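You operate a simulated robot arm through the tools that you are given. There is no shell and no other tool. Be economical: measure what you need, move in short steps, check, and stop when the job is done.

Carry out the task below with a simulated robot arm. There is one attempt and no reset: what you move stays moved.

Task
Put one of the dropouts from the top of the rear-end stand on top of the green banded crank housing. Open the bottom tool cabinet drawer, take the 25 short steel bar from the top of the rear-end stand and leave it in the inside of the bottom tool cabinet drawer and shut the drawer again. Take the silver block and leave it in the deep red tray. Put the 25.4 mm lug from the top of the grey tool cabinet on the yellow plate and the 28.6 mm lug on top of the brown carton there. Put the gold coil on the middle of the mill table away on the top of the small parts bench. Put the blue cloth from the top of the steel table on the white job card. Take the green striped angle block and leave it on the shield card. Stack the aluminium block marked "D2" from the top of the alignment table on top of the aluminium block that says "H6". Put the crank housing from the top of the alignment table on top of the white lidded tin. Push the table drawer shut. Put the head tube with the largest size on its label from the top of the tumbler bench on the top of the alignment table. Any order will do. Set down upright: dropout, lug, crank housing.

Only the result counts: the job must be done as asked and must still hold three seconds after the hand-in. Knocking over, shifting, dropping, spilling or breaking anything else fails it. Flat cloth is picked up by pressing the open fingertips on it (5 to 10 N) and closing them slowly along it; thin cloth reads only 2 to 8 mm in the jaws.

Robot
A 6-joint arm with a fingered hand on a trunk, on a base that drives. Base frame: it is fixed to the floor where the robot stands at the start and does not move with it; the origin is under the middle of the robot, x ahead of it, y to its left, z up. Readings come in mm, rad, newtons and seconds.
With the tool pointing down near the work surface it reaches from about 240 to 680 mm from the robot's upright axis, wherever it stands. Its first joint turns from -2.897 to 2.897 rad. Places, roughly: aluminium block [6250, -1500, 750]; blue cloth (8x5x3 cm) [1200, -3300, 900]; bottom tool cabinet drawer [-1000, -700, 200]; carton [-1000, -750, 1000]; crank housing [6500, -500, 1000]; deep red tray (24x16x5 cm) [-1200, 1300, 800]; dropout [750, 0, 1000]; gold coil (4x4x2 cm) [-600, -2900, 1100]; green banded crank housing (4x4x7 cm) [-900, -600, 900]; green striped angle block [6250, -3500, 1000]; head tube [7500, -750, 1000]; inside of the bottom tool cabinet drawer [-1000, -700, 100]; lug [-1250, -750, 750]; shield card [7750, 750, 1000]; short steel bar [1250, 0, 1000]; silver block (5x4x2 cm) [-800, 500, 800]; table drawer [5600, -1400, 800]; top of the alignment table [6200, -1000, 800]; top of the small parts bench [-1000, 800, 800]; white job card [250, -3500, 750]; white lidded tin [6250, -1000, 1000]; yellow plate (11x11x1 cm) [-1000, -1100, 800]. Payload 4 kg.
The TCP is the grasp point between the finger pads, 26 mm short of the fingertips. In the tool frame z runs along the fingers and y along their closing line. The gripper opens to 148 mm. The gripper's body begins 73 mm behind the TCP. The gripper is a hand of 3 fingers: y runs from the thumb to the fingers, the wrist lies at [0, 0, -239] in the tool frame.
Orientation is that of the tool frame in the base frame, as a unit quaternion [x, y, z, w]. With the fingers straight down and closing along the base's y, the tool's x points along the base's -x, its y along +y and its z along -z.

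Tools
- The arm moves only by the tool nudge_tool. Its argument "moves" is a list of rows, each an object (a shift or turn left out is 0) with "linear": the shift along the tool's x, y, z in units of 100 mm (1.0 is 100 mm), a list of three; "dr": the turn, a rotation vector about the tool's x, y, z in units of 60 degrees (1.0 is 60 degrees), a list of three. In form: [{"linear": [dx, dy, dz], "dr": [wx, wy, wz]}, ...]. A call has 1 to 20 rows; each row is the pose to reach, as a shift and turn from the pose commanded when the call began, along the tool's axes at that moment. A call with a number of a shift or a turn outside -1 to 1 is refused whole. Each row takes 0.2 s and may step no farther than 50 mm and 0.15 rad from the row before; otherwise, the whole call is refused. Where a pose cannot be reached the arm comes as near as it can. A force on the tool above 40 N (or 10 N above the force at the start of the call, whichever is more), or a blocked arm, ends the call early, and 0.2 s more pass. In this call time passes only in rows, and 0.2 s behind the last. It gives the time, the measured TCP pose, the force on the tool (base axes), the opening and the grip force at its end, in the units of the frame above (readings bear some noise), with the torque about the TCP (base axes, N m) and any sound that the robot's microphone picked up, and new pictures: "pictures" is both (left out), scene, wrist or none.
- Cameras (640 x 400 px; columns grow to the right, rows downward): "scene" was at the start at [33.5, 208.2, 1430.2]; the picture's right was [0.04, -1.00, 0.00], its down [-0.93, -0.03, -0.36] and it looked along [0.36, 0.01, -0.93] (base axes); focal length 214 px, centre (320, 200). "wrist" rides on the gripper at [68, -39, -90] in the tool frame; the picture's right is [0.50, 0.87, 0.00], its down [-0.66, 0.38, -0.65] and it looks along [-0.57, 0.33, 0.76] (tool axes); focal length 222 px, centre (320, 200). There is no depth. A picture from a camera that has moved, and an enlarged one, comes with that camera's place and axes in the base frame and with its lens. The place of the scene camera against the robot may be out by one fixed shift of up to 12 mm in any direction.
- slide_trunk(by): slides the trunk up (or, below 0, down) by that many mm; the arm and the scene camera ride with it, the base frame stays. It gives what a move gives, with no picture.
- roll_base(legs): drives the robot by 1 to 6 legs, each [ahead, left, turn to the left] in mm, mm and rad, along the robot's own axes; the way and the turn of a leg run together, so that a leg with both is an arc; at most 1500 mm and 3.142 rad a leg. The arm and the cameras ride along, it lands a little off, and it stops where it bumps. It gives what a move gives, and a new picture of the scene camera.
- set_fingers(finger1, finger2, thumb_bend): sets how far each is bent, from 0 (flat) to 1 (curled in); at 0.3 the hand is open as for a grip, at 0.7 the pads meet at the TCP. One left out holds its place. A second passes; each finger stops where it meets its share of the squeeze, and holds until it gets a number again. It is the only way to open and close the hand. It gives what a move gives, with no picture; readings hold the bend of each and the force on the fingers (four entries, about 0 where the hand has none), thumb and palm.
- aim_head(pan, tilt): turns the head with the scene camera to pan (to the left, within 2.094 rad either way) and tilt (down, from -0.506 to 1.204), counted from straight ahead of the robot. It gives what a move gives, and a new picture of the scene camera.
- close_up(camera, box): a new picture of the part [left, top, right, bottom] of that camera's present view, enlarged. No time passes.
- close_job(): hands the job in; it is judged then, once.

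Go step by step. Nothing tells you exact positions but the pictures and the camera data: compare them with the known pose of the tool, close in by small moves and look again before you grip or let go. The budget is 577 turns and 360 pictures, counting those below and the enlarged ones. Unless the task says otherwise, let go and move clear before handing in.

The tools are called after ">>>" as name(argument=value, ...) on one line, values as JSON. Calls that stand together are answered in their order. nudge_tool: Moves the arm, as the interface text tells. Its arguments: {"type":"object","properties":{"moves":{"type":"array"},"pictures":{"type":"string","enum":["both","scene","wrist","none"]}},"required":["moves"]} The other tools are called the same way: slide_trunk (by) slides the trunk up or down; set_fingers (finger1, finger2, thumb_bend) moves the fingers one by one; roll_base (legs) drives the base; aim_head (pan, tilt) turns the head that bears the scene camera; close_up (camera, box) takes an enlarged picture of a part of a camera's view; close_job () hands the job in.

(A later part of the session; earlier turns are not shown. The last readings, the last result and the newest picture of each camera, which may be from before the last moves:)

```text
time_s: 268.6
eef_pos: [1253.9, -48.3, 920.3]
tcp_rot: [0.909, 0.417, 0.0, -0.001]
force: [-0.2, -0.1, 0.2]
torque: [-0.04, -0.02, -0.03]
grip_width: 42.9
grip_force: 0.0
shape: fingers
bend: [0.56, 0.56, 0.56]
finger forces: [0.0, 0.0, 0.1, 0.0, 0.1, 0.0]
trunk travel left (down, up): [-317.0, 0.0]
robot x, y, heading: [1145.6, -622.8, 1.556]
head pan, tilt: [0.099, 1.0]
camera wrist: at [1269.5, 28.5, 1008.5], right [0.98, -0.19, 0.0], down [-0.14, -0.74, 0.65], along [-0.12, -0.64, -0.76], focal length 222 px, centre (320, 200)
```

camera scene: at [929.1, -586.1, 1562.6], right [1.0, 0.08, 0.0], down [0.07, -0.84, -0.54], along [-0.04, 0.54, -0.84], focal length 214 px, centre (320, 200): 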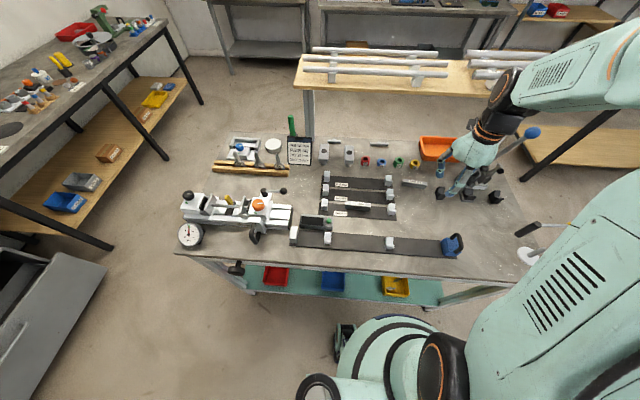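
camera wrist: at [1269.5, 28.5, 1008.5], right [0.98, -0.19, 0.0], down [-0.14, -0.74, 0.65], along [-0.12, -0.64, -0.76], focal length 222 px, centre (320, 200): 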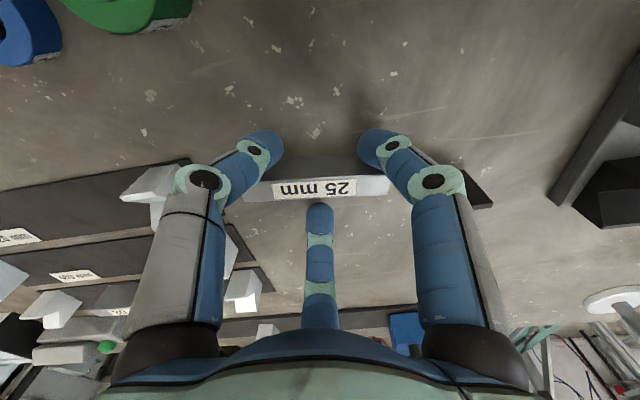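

>>> nudge_tool(moves=[{"linear": [0, 0, 0.05]}, {"linear": [0, 0, 0.1]}], pictures="none")

>>> set_fingers(finger1=0.65, finger2=0.65, thumb_bend=0.65)

>>> close_up(camera="wrist", box=[200, 100, 440, 260])

```text
time_s: 269.2
eef_pos: [1253.2, -48.6, 913.1]
tcp_rot: [0.909, 0.417, 0.001, -0.004]
force: [0.6, -1.0, 27.3]
torque: [-0.45, -0.11, -0.01]
grip_width: 42.9
grip_force: 13.7
shape: fingers
bend: [0.56, 0.55, 0.56]
finger forces: [8.3, 16.0, 0.0, 0.0, 2.7, 0.0]
trunk travel left (down, up): [-317.0, 0.0]
robot x, y, heading: [1143.5, -622.3, 1.557]
head pan, tilt: [0.099, 1.0]
```

```text
time_s: 270.2
eef_pos: [1252.6, -52.8, 912.3]
tcp_rot: [0.909, 0.417, 0.0, -0.003]
force: [-1.9, -10.7, 36.0]
torque: [-1.47, 0.32, 0.02]
grip_width: 14.7
grip_force: 18.2
shape: fingers
bend: [0.65, 0.55, 0.65]
finger forces: [0.2, 35.7, 0.1, 0.0, 0.2, 0.0]
trunk travel left (down, up): [-317.0, 0.0]
robot x, y, heading: [1144.4, -623.5, 1.551]
head pan, tilt: [0.099, 1.0]
```

```text
2.50 times, centred on (320, 180) of wrist
camera zoom: at [1268.6, 24.6, 1001.1], right [0.98, -0.19, 0.0], down [-0.14, -0.75, 0.65], along [-0.12, -0.64, -0.76], focal length 555 px, centre (320, 250)
```

zoom: 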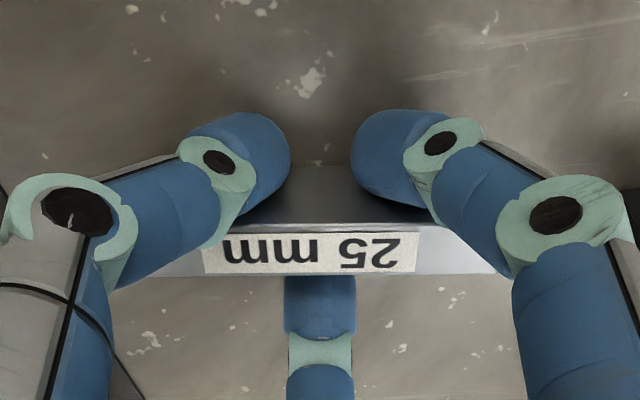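

Finger 2 is jammed against the table; rise a few mm and let it close.

>>> nudge_tool(moves=[{"linear": [0, 0, -0.05]}], pictures="none")

>>> set_fingers(finger1=0.65, finger2=0.65, thumb_bend=0.65)

>>> close_up(camera="wrist", box=[200, 100, 440, 260])

```text
time_s: 270.6
eef_pos: [1254.8, -49.4, 911.9]
tcp_rot: [0.909, 0.417, 0.0, 0.0]
force: [0.1, -0.4, 0.0]
torque: [-0.01, -0.01, 0.0]
grip_width: 14.6
grip_force: 1.7
shape: fingers
bend: [0.65, 0.63, 0.65]
finger forces: [0.5, 1.5, 0.1, 0.1, 0.4, 0.1]
trunk travel left (down, up): [-317.0, 0.0]
robot x, y, heading: [1143.5, -623.0, 1.555]
head pan, tilt: [0.099, 1.0]
```

```text
time_s: 271.6
eef_pos: [1253.8, -48.7, 914.3]
tcp_rot: [0.909, 0.417, -0.001, 0.0]
force: [0.1, 0.0, 0.6]
torque: [0.02, 0.0, -0.02]
grip_width: 14.4
grip_force: 1.4
shape: fingers
bend: [0.65, 0.63, 0.65]
finger forces: [0.7, 1.6, 0.0, 0.1, 0.6, 0.0]
trunk travel left (down, up): [-317.0, 0.0]
robot x, y, heading: [1144.5, -623.4, 1.555]
head pan, tilt: [0.099, 1.0]
```

```text
2.50 times, centred on (320, 180) of wrist
camera zoom: at [1269.1, 27.5, 1003.4], right [0.98, -0.19, 0.0], down [-0.14, -0.74, 0.65], along [-0.12, -0.64, -0.76], focal length 555 px, centre (320, 250)
```

zoom: 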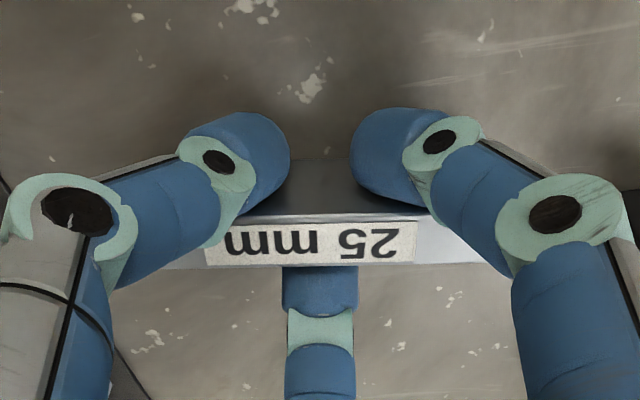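

>>> set_fingers(finger1=0.72, finger2=0.73, thumb_bend=0.72)

>>> nudge_tool(moves=[{"linear": [0, 0, -0.1]}, {"linear": [0, 0, -0.4]}], pictures="wrist")

```text
time_s: 272.6
eef_pos: [1253.7, -48.1, 913.7]
tcp_rot: [0.909, 0.418, 0.0, -0.001]
force: [0.3, 0.6, -0.4]
torque: [0.04, 0.02, -0.02]
grip_width: 2.4
grip_force: 8.5
shape: fingers
bend: [0.68, 0.63, 0.69]
finger forces: [3.0, 8.0, 0.1, 0.1, 5.1, 0.1]
trunk travel left (down, up): [-317.0, 0.0]
robot x, y, heading: [1145.0, -625.3, 1.549]
head pan, tilt: [0.099, 1.0]
```

```text
time_s: 273.2
eef_pos: [1256.4, -50.4, 954.5]
tcp_rot: [0.909, 0.417, 0.0, 0.0]
force: [-0.7, -0.1, -2.4]
torque: [0.02, -0.03, 0.02]
grip_width: 1.9
grip_force: 7.6
shape: fingers
bend: [0.71, 0.63, 0.69]
finger forces: [3.1, 7.8, 0.0, 0.0, 4.6, 0.0]
trunk travel left (down, up): [-317.0, 0.0]
robot x, y, heading: [1143.7, -625.0, 1.554]
head pan, tilt: [0.099, 1.0]
camera wrist: at [1270.0, 26.7, 1043.8], right [0.98, -0.19, 0.0], down [-0.14, -0.74, 0.65], along [-0.12, -0.64, -0.76], focal length 222 px, centre (320, 200)
```

wrist: 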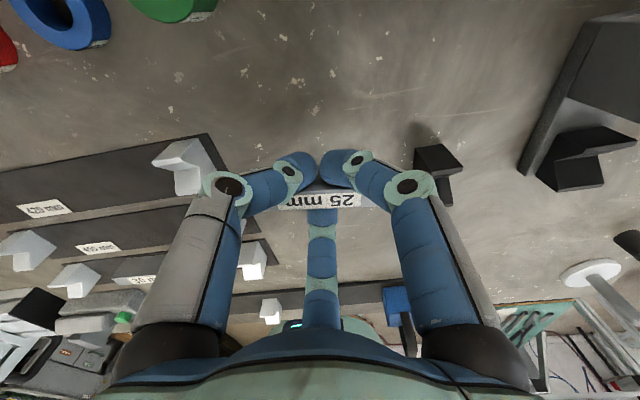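

Bar held. Lift, retract and drive back to the drawer.

>>> nudge_tool(moves=[{"linear": [0, 0, -0.4]}, {"linear": [0, 0, -0.8]}, {"linear": [0, 0, -1.0]}], pictures="none")

>>> nudge_tool(moves=[{"linear": [-0.3, 0.26, -0.1]}, {"linear": [-0.6, 0.52, -0.2]}, {"linear": [-0.9, 0.78, -0.3]}], pictures="none")

>>> roll_base(legs=[[-130, 0, 0], [0, 1000, 0], [0, 0, 1.57]])

```text
time_s: 274.0
eef_pos: [1254.7, -51.0, 1055.8]
tcp_rot: [0.909, 0.417, 0.0, 0.0]
force: [-0.9, -0.4, -2.8]
torque: [0.04, -0.03, 0.01]
grip_width: 1.7
grip_force: 7.6
shape: fingers
bend: [0.71, 0.63, 0.69]
finger forces: [2.9, 7.9, 0.0, 0.0, 4.6, 0.0]
trunk travel left (down, up): [-317.0, 0.0]
robot x, y, heading: [1141.3, -624.5, 1.554]
head pan, tilt: [0.099, 1.0]
```

```text
time_s: 274.8
eef_pos: [1253.3, -173.1, 1085.7]
tcp_rot: [0.909, 0.417, -0.001, -0.001]
force: [-0.1, -0.1, -3.3]
torque: [0.06, -0.01, -0.01]
grip_width: 0.9
grip_force: 8.1
shape: fingers
bend: [0.71, 0.63, 0.69]
finger forces: [3.0, 8.1, 0.0, 0.0, 4.5, 0.0]
trunk travel left (down, up): [-317.0, 0.0]
robot x, y, heading: [1146.4, -621.2, 1.552]
head pan, tilt: [0.099, 1.0]
```

```text
time_s: 288.8
eef_pos: [-330.1, -641.3, 1085.5]
tcp_rot: [0.336, 0.942, 0.0, 0.001]
force: [0.2, -0.6, -2.7]
torque: [-0.03, -0.01, -0.02]
grip_width: 1.1
grip_force: 7.4
shape: fingers
bend: [0.71, 0.63, 0.69]
finger forces: [2.8, 7.3, 0.1, 0.0, 4.2, 0.1]
trunk travel left (down, up): [-317.0, 0.0]
robot x, y, heading: [127.0, -739.0, -3.135]
head pan, tilt: [0.099, 1.0]
camera scene: at [91.1, -959.5, 1562.8], right [-0.11, 0.99, 0.0], down [0.84, 0.09, -0.54], along [-0.54, -0.06, -0.84], focal length 214 px, centre (320, 200)
```

scene: 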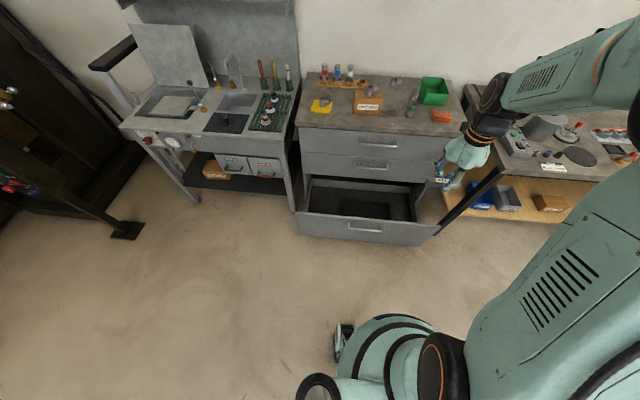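

>>> close_up(camera="scene", box=[280, 160, 460, 250])

```text
3.56 times, centred on (370, 205) of scene
camera zoom: at [91.1, -959.5, 1562.8], right [-0.11, 0.99, 0.0], down [0.84, 0.09, -0.54], along [-0.54, -0.06, -0.84], focal length 763 px, centre (142, 182)
```

zoom: 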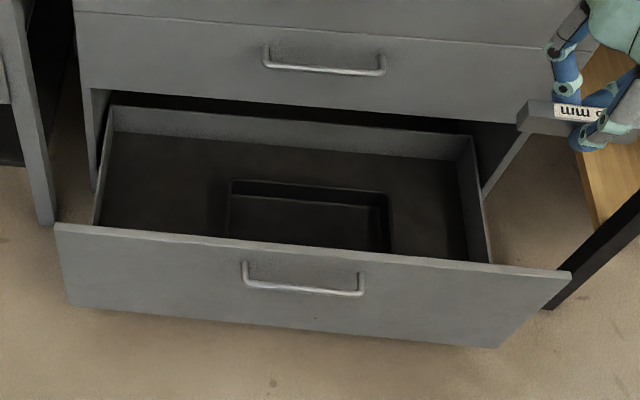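

The drawer holds a black tray in its middle; I'll lay the bar on the free floor at the left. Drive into position and lower.

>>> roll_base(legs=[[335, 315, 0]])

>>> slide_trunk(by=-317)

>>> nudge_tool(moves=[{"linear": [0, 0, 0.4]}, {"linear": [0, 0, 0.8]}, {"linear": [0, 0, 1.0]}], pictures="both")

```text
time_s: 292.2
eef_pos: [-665.3, -962.1, 1085.5]
tcp_rot: [0.338, 0.941, 0.0, 0.0]
force: [0.0, -0.1, -3.4]
torque: [0.03, 0.04, 0.0]
grip_width: 0.8
grip_force: 7.5
shape: fingers
bend: [0.71, 0.63, 0.69]
finger forces: [2.9, 7.6, 0.0, 0.0, 4.4, 0.0]
trunk travel left (down, up): [-317.0, 0.0]
robot x, y, heading: [-205.6, -1062.4, -3.136]
head pan, tilt: [0.099, 1.0]
camera scene: at [-244.8, -1282.3, 1562.7], right [-0.11, 0.99, 0.0], down [0.84, 0.09, -0.54], along [-0.54, -0.06, -0.84], focal length 214 px, centre (320, 200)
```

scene: 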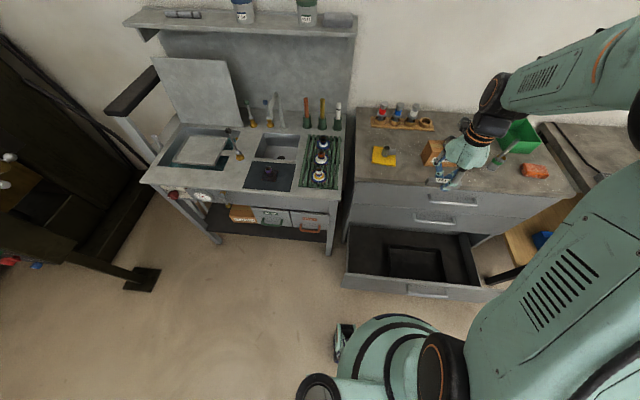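

```text
time_s: 295.3
eef_pos: [-665.5, -962.1, 767.5]
tcp_rot: [0.338, 0.941, -0.001, -0.001]
force: [0.2, 0.1, -2.7]
torque: [0.03, 0.03, 0.0]
grip_width: 0.5
grip_force: 7.7
shape: fingers
bend: [0.71, 0.63, 0.69]
finger forces: [3.0, 7.5, 0.0, 0.0, 4.4, 0.1]
trunk travel left (down, up): [0.0, 317.0]
robot x, y, heading: [-208.4, -1060.2, -3.135]
head pan, tilt: [0.099, 1.0]
```

```text
time_s: 296.1
eef_pos: [-665.2, -962.0, 668.9]
tcp_rot: [0.338, 0.941, 0.0, 0.0]
force: [1.1, -0.1, -3.1]
torque: [0.02, 0.02, 0.01]
grip_width: 0.4
grip_force: 8.1
shape: fingers
bend: [0.71, 0.63, 0.69]
finger forces: [3.2, 7.8, 0.0, 0.0, 4.6, 0.0]
trunk travel left (down, up): [0.0, 317.0]
robot x, y, heading: [-212.5, -1063.5, -3.135]
head pan, tilt: [0.099, 1.0]
camera scene: at [-301.2, -1282.5, 1243.1], right [-0.11, 0.99, 0.0], down [0.84, 0.09, -0.54], along [-0.54, -0.06, -0.84], focal length 214 px, centre (320, 200)
camera wrist: at [-742.0, -949.1, 757.4], right [0.16, 0.99, 0.0], down [0.75, -0.12, 0.65], along [0.65, -0.11, -0.76], focal length 222 px, centre (320, 200)
```

scene: 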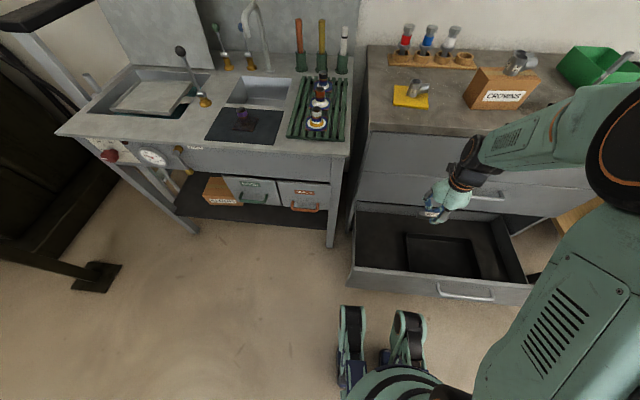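
wrist: 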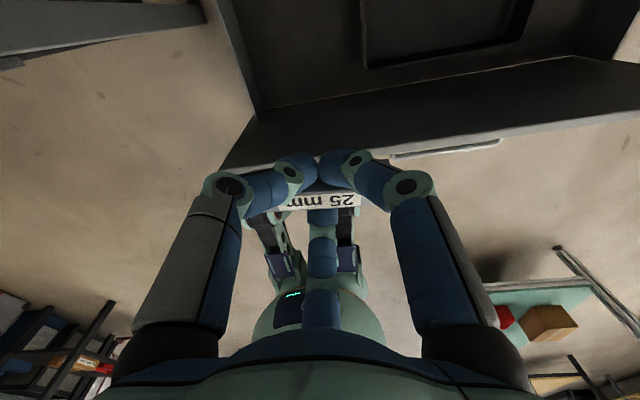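

>>> nudge_tool(moves=[{"linear": [-0.03, -0.2, 0.4]}, {"linear": [-0.056, -0.38, 0.8]}, {"linear": [-0.056, -0.38, 1.0]}], pictures="none")

>>> nudge_tool(moves=[{"linear": [0, 0, 0.45]}, {"linear": [0, 0, 0.9]}, {"linear": [0, 0, 1.0]}], pictures="none")

>>> nudge_tool(moves=[{"linear": [0, 0, 0.45]}, {"linear": [0, 0, 0.9]}, {"linear": [0, 0, 1.0]}], pictures="both")

```text
time_s: 296.9
eef_pos: [-684.7, -997.0, 567.2]
tcp_rot: [0.338, 0.941, -0.001, 0.0]
force: [-0.3, 0.1, -3.5]
torque: [0.02, 0.0, 0.0]
grip_width: 0.2
grip_force: 8.0
shape: fingers
bend: [0.71, 0.63, 0.69]
finger forces: [3.3, 7.9, 0.0, 0.0, 4.7, 0.0]
trunk travel left (down, up): [0.0, 317.0]
robot x, y, heading: [-212.5, -1061.3, -3.134]
head pan, tilt: [0.099, 1.0]
```

```text
time_s: 297.7
eef_pos: [-685.6, -995.7, 467.4]
tcp_rot: [0.337, 0.941, -0.001, 0.0]
force: [-0.1, 0.1, -2.5]
torque: [0.01, 0.01, 0.02]
grip_width: 0.2
grip_force: 8.1
shape: fingers
bend: [0.71, 0.63, 0.69]
finger forces: [3.3, 7.9, 0.0, 0.0, 4.8, 0.0]
trunk travel left (down, up): [0.0, 317.0]
robot x, y, heading: [-214.3, -1063.2, -3.137]
head pan, tilt: [0.099, 1.0]
```

```text
time_s: 298.5
eef_pos: [-684.9, -996.4, 367.9]
tcp_rot: [0.338, 0.941, 0.0, -0.001]
force: [-0.2, -1.2, -3.0]
torque: [-0.01, 0.04, -0.02]
grip_width: 0.0
grip_force: 8.4
shape: fingers
bend: [0.71, 0.63, 0.69]
finger forces: [3.5, 7.9, 0.0, 0.0, 4.8, 0.1]
trunk travel left (down, up): [0.0, 317.0]
robot x, y, heading: [-208.4, -1058.1, -3.133]
head pan, tilt: [0.099, 1.0]
camera scene: at [-301.2, -1282.5, 1243.1], right [-0.11, 0.99, 0.0], down [0.84, 0.09, -0.54], along [-0.54, -0.06, -0.84], focal length 214 px, centre (320, 200)
camera wrist: at [-761.0, -983.7, 456.4], right [0.16, 0.99, 0.0], down [0.75, -0.12, 0.65], along [0.64, -0.11, -0.76], focal length 222 px, centre (320, 200)
```

scene: 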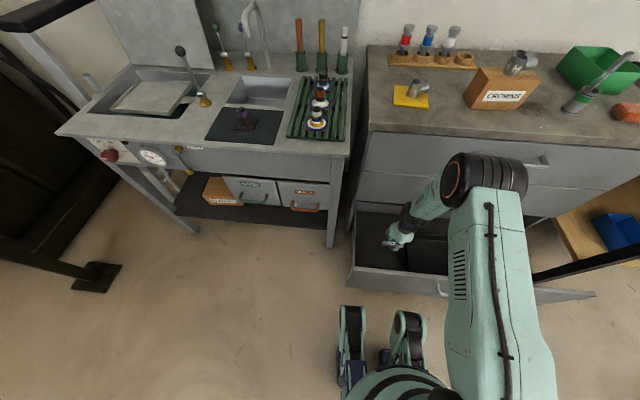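
wrist: 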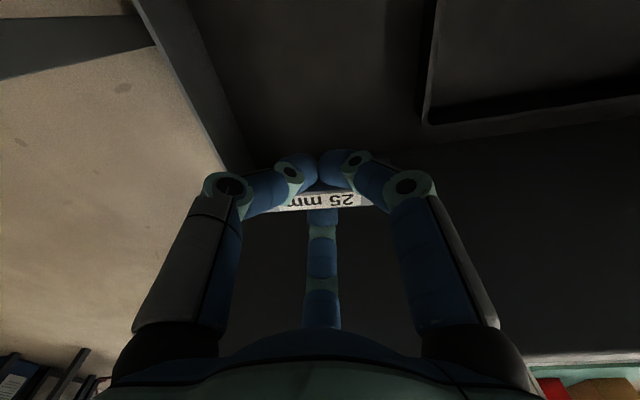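

>>> nudge_tool(moves=[{"linear": [0, 0, 0.45]}, {"linear": [0, 0, 0.9]}, {"linear": [0, 0, 1.0]}], pictures="none")

>>> nudge_tool(moves=[{"linear": [0, 0, 0.2]}, {"linear": [0, 0, 0.4]}, {"linear": [0, 0, 0.6]}], pictures="wrist")

```text
time_s: 299.3
eef_pos: [-685.1, -996.1, 265.6]
tcp_rot: [0.338, 0.941, 0.0, 0.001]
force: [-0.2, -0.3, -3.4]
torque: [0.02, 0.02, 0.02]
grip_width: 0.0
grip_force: 8.4
shape: fingers
bend: [0.71, 0.63, 0.69]
finger forces: [3.6, 8.0, 0.0, 0.1, 4.8, 0.0]
trunk travel left (down, up): [0.0, 317.0]
robot x, y, heading: [-210.8, -1064.9, -3.134]
head pan, tilt: [0.099, 1.0]
```

```text
time_s: 300.1
eef_pos: [-683.2, -996.4, 205.8]
tcp_rot: [0.337, 0.941, -0.001, 0.0]
force: [0.1, 0.0, -3.9]
torque: [0.0, 0.01, 0.0]
grip_width: 0.1
grip_force: 8.2
shape: fingers
bend: [0.71, 0.63, 0.69]
finger forces: [3.5, 7.9, 0.1, 0.0, 4.8, 0.0]
trunk travel left (down, up): [0.0, 317.0]
robot x, y, heading: [-212.0, -1065.5, -3.14]
head pan, tilt: [0.099, 1.0]
camera wrist: at [-759.9, -983.0, 295.9], right [0.16, 0.99, 0.0], down [0.75, -0.12, 0.65], along [0.64, -0.11, -0.76], focal length 222 px, centre (320, 200)
```

wrist: 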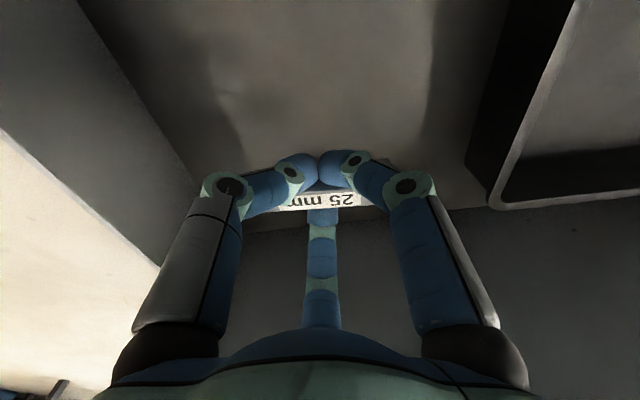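

>>> nudge_tool(moves=[{"linear": [0, 0, 0.1]}, {"linear": [0, 0, 0.2]}], pictures="none")

>>> nudge_tool(moves=[{"linear": [0, 0, 0.05]}], pictures="none")

```text
time_s: 300.7
eef_pos: [-685.0, -994.6, 188.1]
tcp_rot: [0.337, 0.941, -0.001, 0.0]
force: [-0.1, 0.1, -2.5]
torque: [-0.01, 0.04, 0.03]
grip_width: 0.1
grip_force: 7.9
shape: fingers
bend: [0.71, 0.63, 0.69]
finger forces: [3.5, 7.9, 0.0, 0.1, 4.9, 0.0]
trunk travel left (down, up): [0.0, 317.0]
robot x, y, heading: [-209.1, -1061.0, -3.133]
head pan, tilt: [0.099, 1.0]
```

```text
time_s: 301.1
eef_pos: [-685.2, -995.6, 183.0]
tcp_rot: [0.337, 0.941, 0.0, -0.001]
force: [-0.5, -0.2, -2.4]
torque: [0.0, 0.01, 0.0]
grip_width: 0.0
grip_force: 7.6
shape: fingers
bend: [0.71, 0.63, 0.69]
finger forces: [3.5, 7.9, 0.0, 0.1, 4.8, 0.0]
trunk travel left (down, up): [0.0, 317.0]
robot x, y, heading: [-208.2, -1060.2, -3.135]
head pan, tilt: [0.099, 1.0]
```

>>> nudge_tool(moves=[{"linear": [0, 0, 0.04]}, {"linear": [0, 0, 0.08]}], pictures="none")

>>> nudge_tool(moves=[{"linear": [0, 0, 0.04]}, {"linear": [0, 0, 0.08]}], pictures="none")

>>> nudge_tool(moves=[{"linear": [0, 0, 0.04]}, {"linear": [0, 0, 0.08]}], pictures="none")

```text
time_s: 301.7
eef_pos: [-685.1, -996.0, 175.0]
tcp_rot: [0.337, 0.942, 0.0, 0.001]
force: [0.8, 0.5, -2.5]
torque: [0.02, 0.01, 0.02]
grip_width: 0.0
grip_force: 8.8
shape: fingers
bend: [0.71, 0.63, 0.69]
finger forces: [3.4, 7.9, 0.0, 0.1, 5.0, 0.0]
trunk travel left (down, up): [0.0, 317.0]
robot x, y, heading: [-209.9, -1059.0, -3.132]
head pan, tilt: [0.099, 1.0]
```

```text
time_s: 302.3
eef_pos: [-684.5, -995.7, 165.1]
tcp_rot: [0.338, 0.941, 0.0, 0.0]
force: [-0.3, -0.9, -2.7]
torque: [0.0, 0.0, -0.02]
grip_width: 0.1
grip_force: 8.1
shape: fingers
bend: [0.71, 0.63, 0.69]
finger forces: [3.5, 7.9, 0.0, 0.0, 5.0, 0.0]
trunk travel left (down, up): [0.0, 317.0]
robot x, y, heading: [-209.3, -1061.9, -3.138]
head pan, tilt: [0.099, 1.0]
```

```text
time_s: 302.9
eef_pos: [-684.9, -994.8, 159.0]
tcp_rot: [0.337, 0.941, -0.001, -0.001]
force: [-0.6, 0.6, -2.8]
torque: [0.0, 0.04, -0.01]
grip_width: 0.0
grip_force: 8.4
shape: fingers
bend: [0.71, 0.63, 0.69]
finger forces: [3.4, 7.9, 0.0, 0.0, 4.9, 0.0]
trunk travel left (down, up): [0.0, 317.0]
robot x, y, heading: [-210.9, -1063.4, -3.133]
head pan, tilt: [0.099, 1.0]
```

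>>> nudge_tool(moves=[{"linear": [0, 0, 0.06]}, {"linear": [0, 0, 0.12]}], pictures="wrist")

```text
time_s: 303.5
eef_pos: [-685.0, -995.5, 147.0]
tcp_rot: [0.337, 0.942, 0.0, 0.001]
force: [-0.7, -0.5, -2.9]
torque: [0.02, 0.06, 0.01]
grip_width: 0.0
grip_force: 7.8
shape: fingers
bend: [0.71, 0.63, 0.69]
finger forces: [3.6, 7.9, 0.0, 0.1, 4.9, 0.0]
trunk travel left (down, up): [0.0, 317.0]
robot x, y, heading: [-209.2, -1065.2, -3.133]
head pan, tilt: [0.099, 1.0]
camera wrist: at [-761.5, -982.4, 236.0], right [0.16, 0.99, 0.0], down [0.75, -0.12, 0.65], along [0.65, -0.11, -0.76], focal length 222 px, centre (320, 200)
```

wrist: 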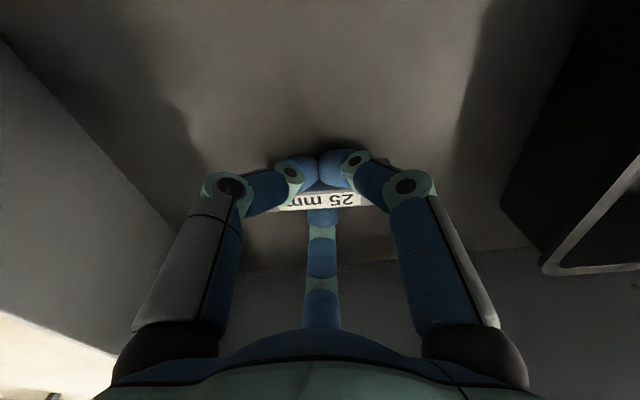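

Shadow shows the floor is close. Continue down in small steps.

>>> nudge_tool(moves=[{"linear": [0, 0, 0.04]}, {"linear": [0, 0, 0.08]}], pictures="none")

>>> nudge_tool(moves=[{"linear": [0, 0, 0.04]}], pictures="none")

>>> nudge_tool(moves=[{"linear": [0, 0, 0.04]}], pictures="none")

```text
time_s: 304.1
eef_pos: [-684.5, -995.6, 138.4]
tcp_rot: [0.337, 0.941, 0.0, -0.001]
force: [0.8, -0.5, -2.5]
torque: [0.0, 0.02, -0.02]
grip_width: 0.2
grip_force: 8.3
shape: fingers
bend: [0.71, 0.63, 0.69]
finger forces: [3.6, 7.8, 0.0, 0.1, 5.0, 0.0]
trunk travel left (down, up): [0.0, 317.0]
robot x, y, heading: [-206.7, -1056.2, -3.134]
head pan, tilt: [0.099, 1.0]
```

```text
time_s: 304.5
eef_pos: [-686.6, -995.8, 136.7]
tcp_rot: [0.338, 0.941, -0.001, 0.0]
force: [0.1, 0.7, -0.2]
torque: [-0.03, -0.01, -0.01]
grip_width: 0.0
grip_force: 8.9
shape: fingers
bend: [0.71, 0.63, 0.69]
finger forces: [3.7, 8.1, 0.0, 0.0, 5.8, 0.0]
trunk travel left (down, up): [0.0, 317.0]
robot x, y, heading: [-212.0, -1060.6, -3.135]
head pan, tilt: [0.099, 1.0]
```

```text
time_s: 304.9
eef_pos: [-687.7, -995.3, 132.3]
tcp_rot: [0.338, 0.941, -0.001, 0.0]
force: [-1.0, 0.6, 15.9]
torque: [-0.01, -0.18, -0.03]
grip_width: 0.0
grip_force: 13.0
shape: fingers
bend: [0.71, 0.62, 0.69]
finger forces: [4.9, 12.0, 0.1, 0.0, 10.3, 0.1]
trunk travel left (down, up): [0.0, 317.0]
robot x, y, heading: [-210.6, -1061.9, -3.14]
head pan, tilt: [0.099, 1.0]
```

Contact with the drawer floor. Release and rise out.

>>> nudge_tool(moves=[{"linear": [0, 0, -0.03]}], pictures="none")

>>> set_fingers(finger1=0.58, finger2=0.58, thumb_bend=0.58)

>>> nudge_tool(moves=[{"linear": [0, 0, -0.2]}, {"linear": [0, 0, -0.6]}, {"linear": [0, 0, -1.0]}], pictures="wrist")

```text
time_s: 305.3
eef_pos: [-685.8, -996.0, 134.2]
tcp_rot: [0.337, 0.942, 0.0, 0.001]
force: [-1.4, 1.6, 2.3]
torque: [0.03, -0.02, 0.01]
grip_width: 0.0
grip_force: 9.6
shape: fingers
bend: [0.71, 0.63, 0.69]
finger forces: [4.0, 8.9, 0.0, 0.0, 7.4, 0.0]
trunk travel left (down, up): [0.0, 317.0]
robot x, y, heading: [-208.6, -1060.6, -3.137]
head pan, tilt: [0.099, 1.0]
```

```text
time_s: 306.3
eef_pos: [-685.2, -996.2, 134.2]
tcp_rot: [0.337, 0.941, -0.001, 0.0]
force: [-0.2, 0.6, 0.4]
torque: [-0.04, 0.02, 0.01]
grip_width: 38.7
grip_force: 0.1
shape: fingers
bend: [0.57, 0.57, 0.57]
finger forces: [0.1, 0.0, 0.1, 0.0, 0.1, 0.0]
trunk travel left (down, up): [0.0, 317.0]
robot x, y, heading: [-213.3, -1063.6, -3.137]
head pan, tilt: [0.099, 1.0]
```

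```text
time_s: 307.1
eef_pos: [-685.1, -997.0, 237.5]
tcp_rot: [0.338, 0.941, -0.001, 0.0]
force: [-0.2, -1.1, 0.3]
torque: [-0.01, -0.01, 0.0]
grip_width: 38.7
grip_force: 0.1
shape: fingers
bend: [0.57, 0.57, 0.57]
finger forces: [0.0, 0.0, 0.0, 0.0, 0.0, 0.0]
trunk travel left (down, up): [0.0, 317.0]
robot x, y, heading: [-206.1, -1063.5, -3.134]
head pan, tilt: [0.099, 1.0]
camera wrist: at [-761.1, -983.5, 325.9], right [0.16, 0.99, 0.0], down [0.75, -0.12, 0.65], along [0.65, -0.11, -0.76], focal length 222 px, centre (320, 200)
```

wrist: 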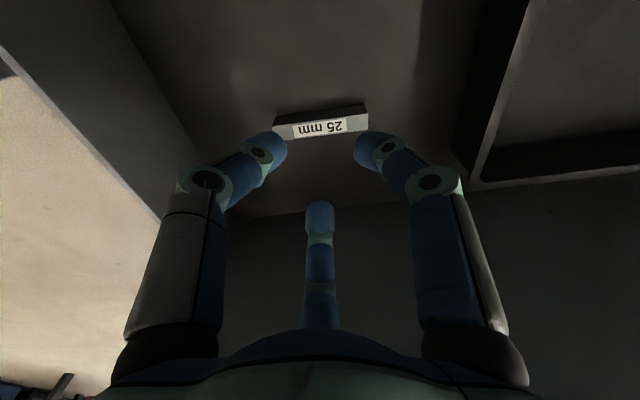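

Bar is inside. Now rise out of the drawer and back away to push it shut.

>>> nudge_tool(moves=[{"linear": [0, 0, -0.48]}, {"linear": [0, 0, -0.96]}], pictures="none")

>>> slide_trunk(by=317)

>>> roll_base(legs=[[-350, -220, 0]])

```text
time_s: 307.7
eef_pos: [-684.6, -994.9, 333.0]
tcp_rot: [0.338, 0.941, 0.0, -0.001]
force: [0.0, -0.5, -0.3]
torque: [0.0, -0.01, 0.02]
grip_width: 38.6
grip_force: 0.1
shape: fingers
bend: [0.57, 0.57, 0.57]
finger forces: [0.0, 0.0, 0.0, 0.0, 0.0, 0.0]
trunk travel left (down, up): [0.0, 317.0]
robot x, y, heading: [-212.3, -1059.8, -3.136]
head pan, tilt: [0.099, 1.0]
```

```text
time_s: 310.9
eef_pos: [-684.1, -996.5, 647.6]
tcp_rot: [0.338, 0.941, -0.001, 0.0]
force: [0.3, -0.1, 0.7]
torque: [-0.01, 0.03, 0.01]
grip_width: 38.9
grip_force: 0.0
shape: fingers
bend: [0.57, 0.57, 0.57]
finger forces: [0.1, 0.0, 0.1, 0.0, 0.0, 0.0]
trunk travel left (down, up): [-317.0, 0.0]
robot x, y, heading: [-210.6, -1060.0, -3.137]
head pan, tilt: [0.099, 1.0]
```

```text
time_s: 313.4
eef_pos: [-336.8, -772.0, 647.8]
tcp_rot: [0.337, 0.941, -0.001, 0.0]
force: [-0.3, -0.3, -0.1]
torque: [-0.01, 0.0, -0.02]
grip_width: 38.6
grip_force: 0.2
shape: fingers
bend: [0.57, 0.57, 0.57]
finger forces: [0.0, 0.0, 0.0, 0.0, 0.0, 0.0]
trunk travel left (down, up): [-317.0, 0.0]
robot x, y, heading: [142.8, -838.1, -3.135]
head pan, tilt: [0.099, 1.0]
camera scene: at [104.9, -1057.9, 1562.9], right [-0.11, 0.99, 0.0], down [0.84, 0.09, -0.54], along [-0.54, -0.06, -0.84], focal length 214 px, centre (320, 200)
```

scene: 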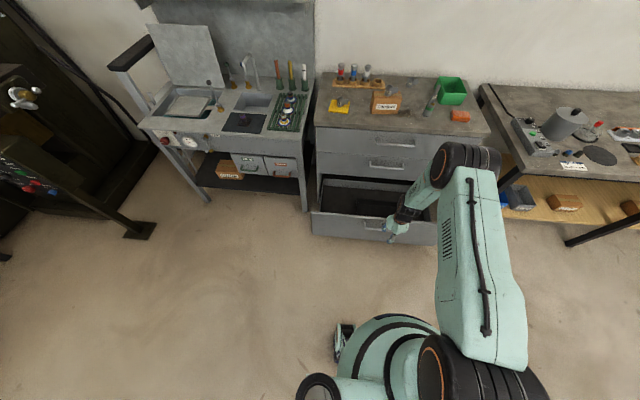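

>>> nudge_tool(moves=[{"dr": [0.097, 0.034, 0.076]}, {"dr": [0.194, 0.068, 0.151]}, {"dr": [0.29, 0.101, 0.227]}, {"dr": [0.387, 0.135, 0.303]}, {"dr": [0.484, 0.169, 0.378]}, {"dr": [0.58, 0.203, 0.454]}, {"dr": [0.677, 0.236, 0.529]}, {"dr": [0.774, 0.27, 0.605]}], pictures="none")

>>> slide_trunk(by=-300)

>>> set_fingers(finger1=0.5, finger2=0.5, thumb_bend=0.6)

```text
time_s: 315.2
eef_pos: [-335.7, -771.2, 648.5]
tcp_rot: [0.575, 0.709, -0.318, -0.258]
force: [0.2, 0.2, 0.0]
torque: [-0.01, -0.02, -0.01]
grip_width: 39.1
grip_force: 0.2
shape: fingers
bend: [0.57, 0.57, 0.57]
finger forces: [0.0, 0.0, 0.0, 0.1, 0.1, 0.0]
out of reach, approached as far as the arm can: row 2, 3
trunk travel left (down, up): [-317.0, 0.0]
robot x, y, heading: [136.5, -838.3, -3.137]
head pan, tilt: [0.099, 1.0]
```

```text
time_s: 318.2
eef_pos: [-336.2, -771.7, 346.9]
tcp_rot: [0.574, 0.709, -0.318, -0.257]
force: [0.3, 0.2, -0.2]
torque: [-0.01, -0.01, -0.01]
grip_width: 38.7
grip_force: 0.1
shape: fingers
bend: [0.57, 0.57, 0.57]
finger forces: [0.1, 0.0, 0.0, 0.1, 0.0, 0.1]
trunk travel left (down, up): [-17.0, 300.0]
robot x, y, heading: [137.7, -837.6, -3.136]
head pan, tilt: [0.099, 1.0]
```

```text
time_s: 319.2
eef_pos: [-334.7, -772.1, 346.8]
tcp_rot: [0.574, 0.709, -0.319, -0.257]
force: [0.2, 0.3, 0.5]
torque: [-0.02, -0.03, 0.01]
grip_width: 45.9
grip_force: 0.1
shape: fingers
bend: [0.5, 0.5, 0.6]
finger forces: [0.0, 0.0, 0.1, 0.1, 0.0, 0.0]
trunk travel left (down, up): [-17.0, 300.0]
robot x, y, heading: [135.5, -837.0, -3.133]
head pan, tilt: [0.099, 1.0]
```

>>> nudge_tool(moves=[{"linear": [0, -0.34, -0.31]}, {"linear": [0, -0.685, -0.615]}], pictures="none")

>>> roll_base(legs=[[60, -48, 0]])

>>> nudge_tool(moves=[{"linear": [0, 0, 0.02]}], pictures="wrist")

```text
time_s: 319.8
eef_pos: [-336.6, -772.6, 439.4]
tcp_rot: [0.575, 0.708, -0.319, -0.257]
force: [0.6, -0.3, -0.4]
torque: [-0.01, 0.0, 0.0]
grip_width: 46.2
grip_force: 0.0
shape: fingers
bend: [0.5, 0.5, 0.6]
finger forces: [0.0, 0.0, 0.0, 0.0, 0.0, 0.0]
trunk travel left (down, up): [-17.0, 300.0]
robot x, y, heading: [133.5, -835.0, -3.134]
head pan, tilt: [0.099, 1.0]
```

```text
time_s: 320.9
eef_pos: [-397.9, -724.1, 438.8]
tcp_rot: [0.575, 0.709, -0.318, -0.258]
force: [-0.7, -0.2, 0.8]
torque: [0.0, -0.02, 0.0]
grip_width: 46.3
grip_force: 0.0
shape: fingers
bend: [0.5, 0.5, 0.6]
finger forces: [0.1, 0.0, 0.1, 0.0, 0.0, 0.0]
trunk travel left (down, up): [-17.0, 300.0]
robot x, y, heading: [79.6, -788.6, -3.135]
head pan, tilt: [0.099, 1.0]
camera scene: at [-9.4, -1010.2, 1255.2], right [-0.11, 0.99, 0.0], down [0.84, 0.09, -0.54], along [-0.54, -0.06, -0.84], focal length 214 px, centre (320, 200)
```

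scene: 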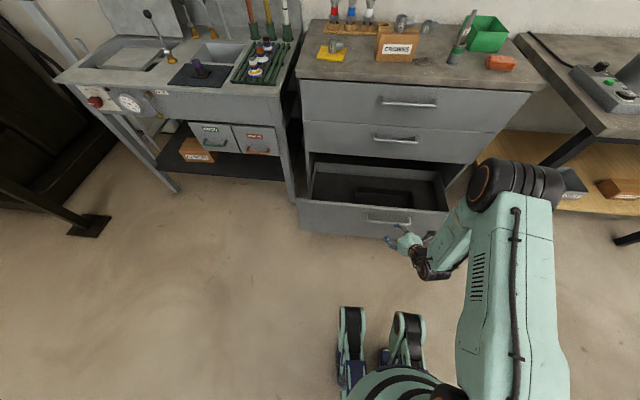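

```text
time_s: 321.3
eef_pos: [-398.5, -725.3, 437.7]
tcp_rot: [0.575, 0.709, -0.319, -0.256]
force: [0.5, 0.2, 0.0]
torque: [0.0, -0.01, -0.02]
grip_width: 46.5
grip_force: 0.0
shape: fingers
bend: [0.5, 0.5, 0.6]
finger forces: [0.0, 0.0, 0.0, 0.0, 0.0, 0.0]
trunk travel left (down, up): [-17.0, 300.0]
robot x, y, heading: [80.5, -789.9, -3.135]
head pan, tilt: [0.099, 1.0]
camera wrist: at [-371.4, -649.6, 525.1], right [0.46, 0.61, -0.65], down [0.86, -0.49, 0.15], along [-0.22, -0.63, -0.75], focal length 222 px, centre (320, 200)
```

wrist: 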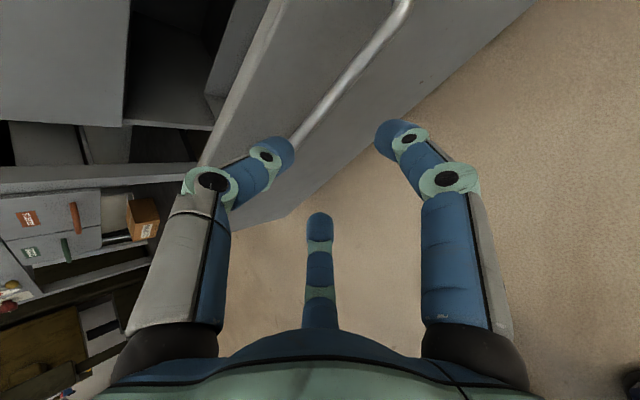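

>>> nudge_tool(moves=[{"linear": [0.02, -0.08, 0.35]}, {"linear": [0.03, -0.08, 0.7]}, {"linear": [0.03, -0.08, 1.0]}], pictures="none")

>>> nudge_tool(moves=[{"linear": [0, 0, 0.09]}], pictures="wrist")

```text
time_s: 322.1
eef_pos: [-478.1, -739.1, 375.8]
tcp_rot: [0.574, 0.709, -0.318, -0.257]
force: [0.1, -1.0, 0.2]
torque: [0.0, -0.03, -0.05]
grip_width: 47.6
grip_force: 0.6
shape: fingers
bend: [0.5, 0.5, 0.6]
finger forces: [0.7, 0.0, 0.0, 0.0, 0.0, 0.0]
trunk travel left (down, up): [-17.0, 300.0]
robot x, y, heading: [81.8, -790.4, -3.131]
head pan, tilt: [0.099, 1.0]
```

```text
time_s: 322.5
eef_pos: [-484.2, -740.9, 371.5]
tcp_rot: [0.574, 0.709, -0.318, -0.257]
force: [1.4, 0.3, -0.8]
torque: [-0.01, -0.03, -0.06]
grip_width: 47.3
grip_force: 0.6
shape: fingers
bend: [0.5, 0.5, 0.6]
finger forces: [1.0, 0.0, 0.0, 0.1, 0.1, 0.0]
trunk travel left (down, up): [-17.0, 300.0]
robot x, y, heading: [78.4, -786.6, -3.137]
head pan, tilt: [0.099, 1.0]
camera wrist: at [-457.1, -665.7, 459.1], right [0.46, 0.61, -0.65], down [0.86, -0.49, 0.15], along [-0.22, -0.63, -0.75], focal length 222 px, centre (320, 200)
```

wrist: 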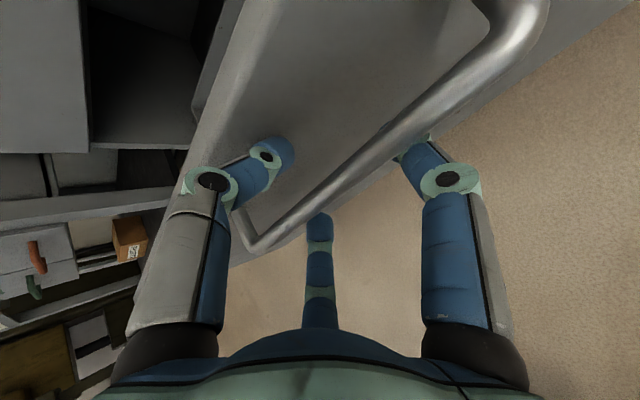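

>>> set_fingers(finger1=0.7, finger2=0.7, thumb_bend=0.76)

>>> roll_base(legs=[[300, 0, 0]])

```text
time_s: 323.5
eef_pos: [-484.0, -741.1, 370.4]
tcp_rot: [0.575, 0.709, -0.318, -0.256]
force: [0.0, 2.0, -10.5]
torque: [-0.08, -0.05, -0.09]
grip_width: 14.0
grip_force: 11.3
shape: fingers
bend: [0.62, 0.63, 0.71]
finger forces: [8.9, 5.9, 0.0, 0.1, 7.0, 0.0]
trunk travel left (down, up): [-17.0, 300.0]
robot x, y, heading: [77.7, -789.4, -3.13]
head pan, tilt: [0.099, 1.0]
```

```text
time_s: 325.6
eef_pos: [-783.9, -742.9, 369.9]
tcp_rot: [0.574, 0.709, -0.32, -0.256]
force: [0.8, 10.8, -9.7]
torque: [-0.01, -0.04, -0.19]
grip_width: 13.7
grip_force: 11.2
shape: fingers
bend: [0.62, 0.64, 0.72]
finger forces: [9.3, 6.2, 0.0, 0.1, 7.9, 0.1]
trunk travel left (down, up): [-17.0, 300.0]
robot x, y, heading: [-218.3, -791.9, -3.133]
head pan, tilt: [0.099, 1.0]
camera scene: at [-309.6, -1012.2, 1255.3], right [-0.11, 0.99, 0.0], down [0.84, 0.09, -0.54], along [-0.54, -0.06, -0.84], focal length 214 px, centre (320, 200)
```

scene: 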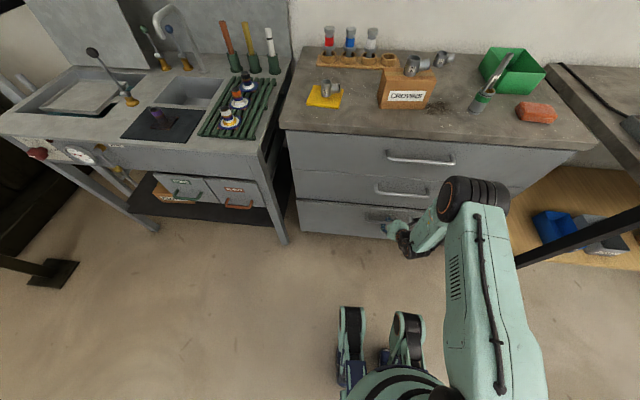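

>>> nudge_tool(moves=[{"linear": [0.01, -0.033, 0.037]}, {"linear": [0.02, -0.065, 0.073]}, {"linear": [0.03, -0.098, 0.11]}], pictures="none")

>>> nudge_tool(moves=[{"linear": [0.01, -0.033, 0.037]}, {"linear": [0.02, -0.065, 0.073]}], pictures="none")

>>> close_up(camera="scene", box=[270, 120, 450, 250])

```text
time_s: 326.4
eef_pos: [-798.9, -742.8, 370.2]
tcp_rot: [0.576, 0.708, -0.317, -0.258]
force: [-3.1, 10.5, -10.7]
torque: [0.0, 0.0, -0.22]
grip_width: 13.2
grip_force: 11.4
shape: fingers
bend: [0.62, 0.64, 0.72]
finger forces: [8.8, 6.3, 0.0, 0.0, 9.2, 0.0]
trunk travel left (down, up): [-17.0, 300.0]
robot x, y, heading: [-217.7, -792.5, -3.135]
head pan, tilt: [0.099, 1.0]
```

```text
time_s: 327.0
eef_pos: [-806.6, -743.2, 370.2]
tcp_rot: [0.575, 0.709, -0.318, -0.256]
force: [15.9, 8.8, -4.8]
torque: [0.02, -0.21, -0.25]
grip_width: 11.8
grip_force: 11.0
shape: fingers
bend: [0.62, 0.64, 0.74]
finger forces: [12.0, 6.4, 0.1, 0.0, 4.8, 0.1]
trunk travel left (down, up): [-17.0, 300.0]
robot x, y, heading: [-220.7, -787.4, -3.135]
head pan, tilt: [0.099, 1.0]
```

```text
3.08 times, centred on (360, 185) of scene
camera zoom: at [-308.3, -1012.4, 1255.3], right [-0.11, 0.99, 0.0], down [0.84, 0.09, -0.54], along [-0.54, -0.06, -0.84], focal length 660 px, centre (197, 246)
```

zoom: 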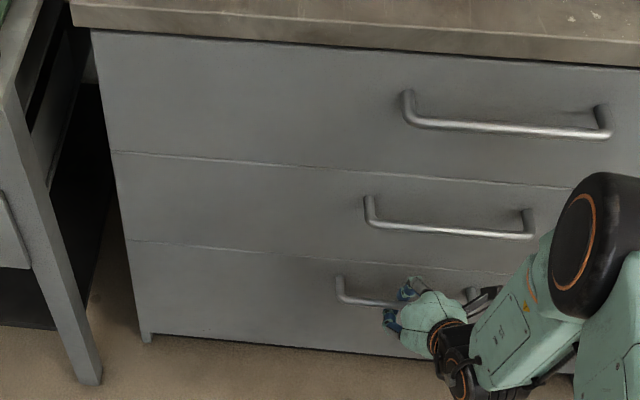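

Drawer is shut against its stop. Release the handle and withdraw.

>>> set_fingers(finger1=0.5, finger2=0.5, thumb_bend=0.6)

>>> nudge_tool(moves=[{"linear": [0, 0, -0.2]}, {"linear": [0, 0, -0.6]}, {"linear": [0, 0, -1.0]}], pictures="wrist")

```text
time_s: 328.0
eef_pos: [-808.3, -743.6, 371.2]
tcp_rot: [0.574, 0.709, -0.319, -0.257]
force: [7.2, -5.9, -4.1]
torque: [-0.23, -0.06, -0.03]
grip_width: 41.5
grip_force: 4.8
shape: fingers
bend: [0.52, 0.5, 0.63]
finger forces: [4.4, 0.1, 0.0, 0.0, 4.5, 0.0]
trunk travel left (down, up): [-17.0, 300.0]
robot x, y, heading: [-223.0, -792.0, -3.134]
head pan, tilt: [0.099, 1.0]
```

```text
time_s: 328.8
eef_pos: [-736.0, -727.1, 438.3]
tcp_rot: [0.575, 0.709, -0.318, -0.257]
force: [-0.2, 0.6, -0.5]
torque: [-0.02, 0.0, 0.03]
grip_width: 46.7
grip_force: 0.1
shape: fingers
bend: [0.5, 0.5, 0.6]
finger forces: [0.0, 0.1, 0.1, 0.1, 0.1, 0.0]
trunk travel left (down, up): [-17.0, 300.0]
robot x, y, heading: [-221.1, -793.2, -3.137]
head pan, tilt: [0.099, 1.0]
camera wrist: at [-709.1, -651.9, 525.9], right [0.46, 0.61, -0.65], down [0.86, -0.49, 0.15], along [-0.22, -0.63, -0.75], focal length 222 px, centre (320, 200)
```

wrist: 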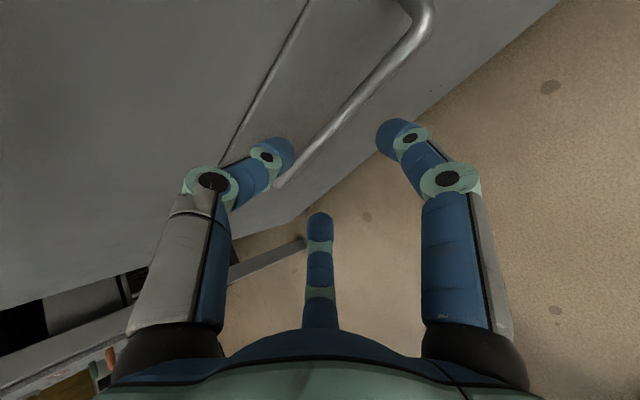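

>>> roll_base(legs=[[-250, 0, 0]])

>>> nudge_tool(moves=[{"dr": [-0.056, -0.046, -0.102]}, {"dr": [-0.113, -0.091, -0.204]}, {"dr": [-0.169, -0.137, -0.305]}, {"dr": [-0.225, -0.182, -0.407]}, {"dr": [-0.282, -0.228, -0.509]}, {"dr": [-0.338, -0.273, -0.611]}], pictures="none")

>>> nudge_tool(moves=[{"dr": [-0.056, -0.046, -0.102]}, {"dr": [-0.113, -0.091, -0.204]}, {"dr": [-0.169, -0.137, -0.305]}, {"dr": [-0.225, -0.182, -0.407]}, {"dr": [-0.282, -0.228, -0.509]}, {"dr": [-0.338, -0.273, -0.611]}], pictures="none")

>>> slide_trunk(by=300)

```text
time_s: 330.6
eef_pos: [-490.8, -726.2, 438.9]
tcp_rot: [0.573, 0.71, -0.32, -0.257]
force: [-0.6, 0.2, 0.0]
torque: [0.01, -0.04, -0.03]
grip_width: 46.9
grip_force: 0.0
shape: fingers
bend: [0.5, 0.5, 0.6]
finger forces: [0.0, 0.1, 0.0, 0.0, 0.0, 0.1]
trunk travel left (down, up): [-17.0, 300.0]
robot x, y, heading: [28.2, -788.2, -3.129]
head pan, tilt: [0.099, 1.0]
camera scene: at [-62.2, -1010.6, 1255.2], right [-0.11, 0.99, 0.0], down [0.84, 0.09, -0.54], along [-0.54, -0.06, -0.84], focal length 214 px, centre (320, 200)
```

scene: 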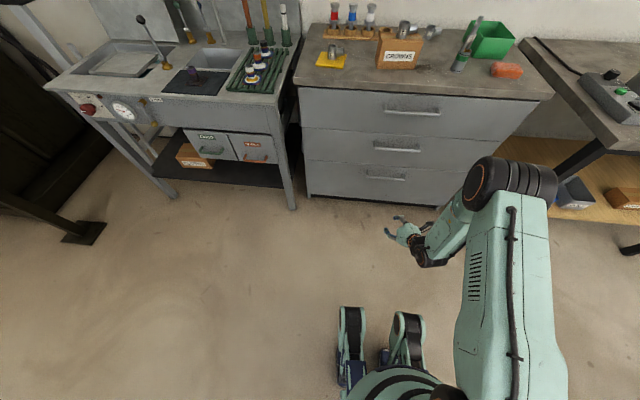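

```text
time_s: 332.0
eef_pos: [-492.1, -726.6, 437.5]
tcp_rot: [0.308, 0.926, -0.171, -0.138]
force: [0.2, -0.3, 0.1]
torque: [0.0, 0.01, -0.02]
grip_width: 46.8
grip_force: 0.1
shape: fingers
bend: [0.5, 0.5, 0.6]
finger forces: [0.0, 0.0, 0.1, 0.0, 0.0, 0.0]
trunk travel left (down, up): [-17.0, 300.0]
robot x, y, heading: [27.9, -787.8, -3.134]
head pan, tilt: [0.099, 1.0]
```

```text
time_s: 333.4
eef_pos: [-489.7, -726.2, 438.3]
tcp_rot: [-0.003, 1.0, 0.001, 0.001]
force: [0.0, 0.1, 0.4]
torque: [-0.02, 0.03, 0.0]
grip_width: 46.8
grip_force: 0.1
shape: fingers
bend: [0.5, 0.5, 0.6]
finger forces: [0.1, 0.0, 0.1, 0.0, 0.0, 0.0]
trunk travel left (down, up): [-17.0, 300.0]
robot x, y, heading: [27.9, -786.4, -3.13]
head pan, tilt: [0.099, 1.0]
```

```text
time_s: 336.4
eef_pos: [-490.8, -726.4, 737.7]
tcp_rot: [-0.003, 1.0, 0.001, 0.001]
force: [-0.3, -0.1, 1.3]
torque: [0.01, 0.03, -0.03]
grip_width: 47.0
grip_force: 0.0
shape: fingers
bend: [0.5, 0.5, 0.6]
finger forces: [0.0, 0.0, 0.0, 0.0, 0.0, 0.0]
trunk travel left (down, up): [-317.0, 0.0]
robot x, y, heading: [24.5, -791.5, -3.13]
head pan, tilt: [0.099, 1.0]
```

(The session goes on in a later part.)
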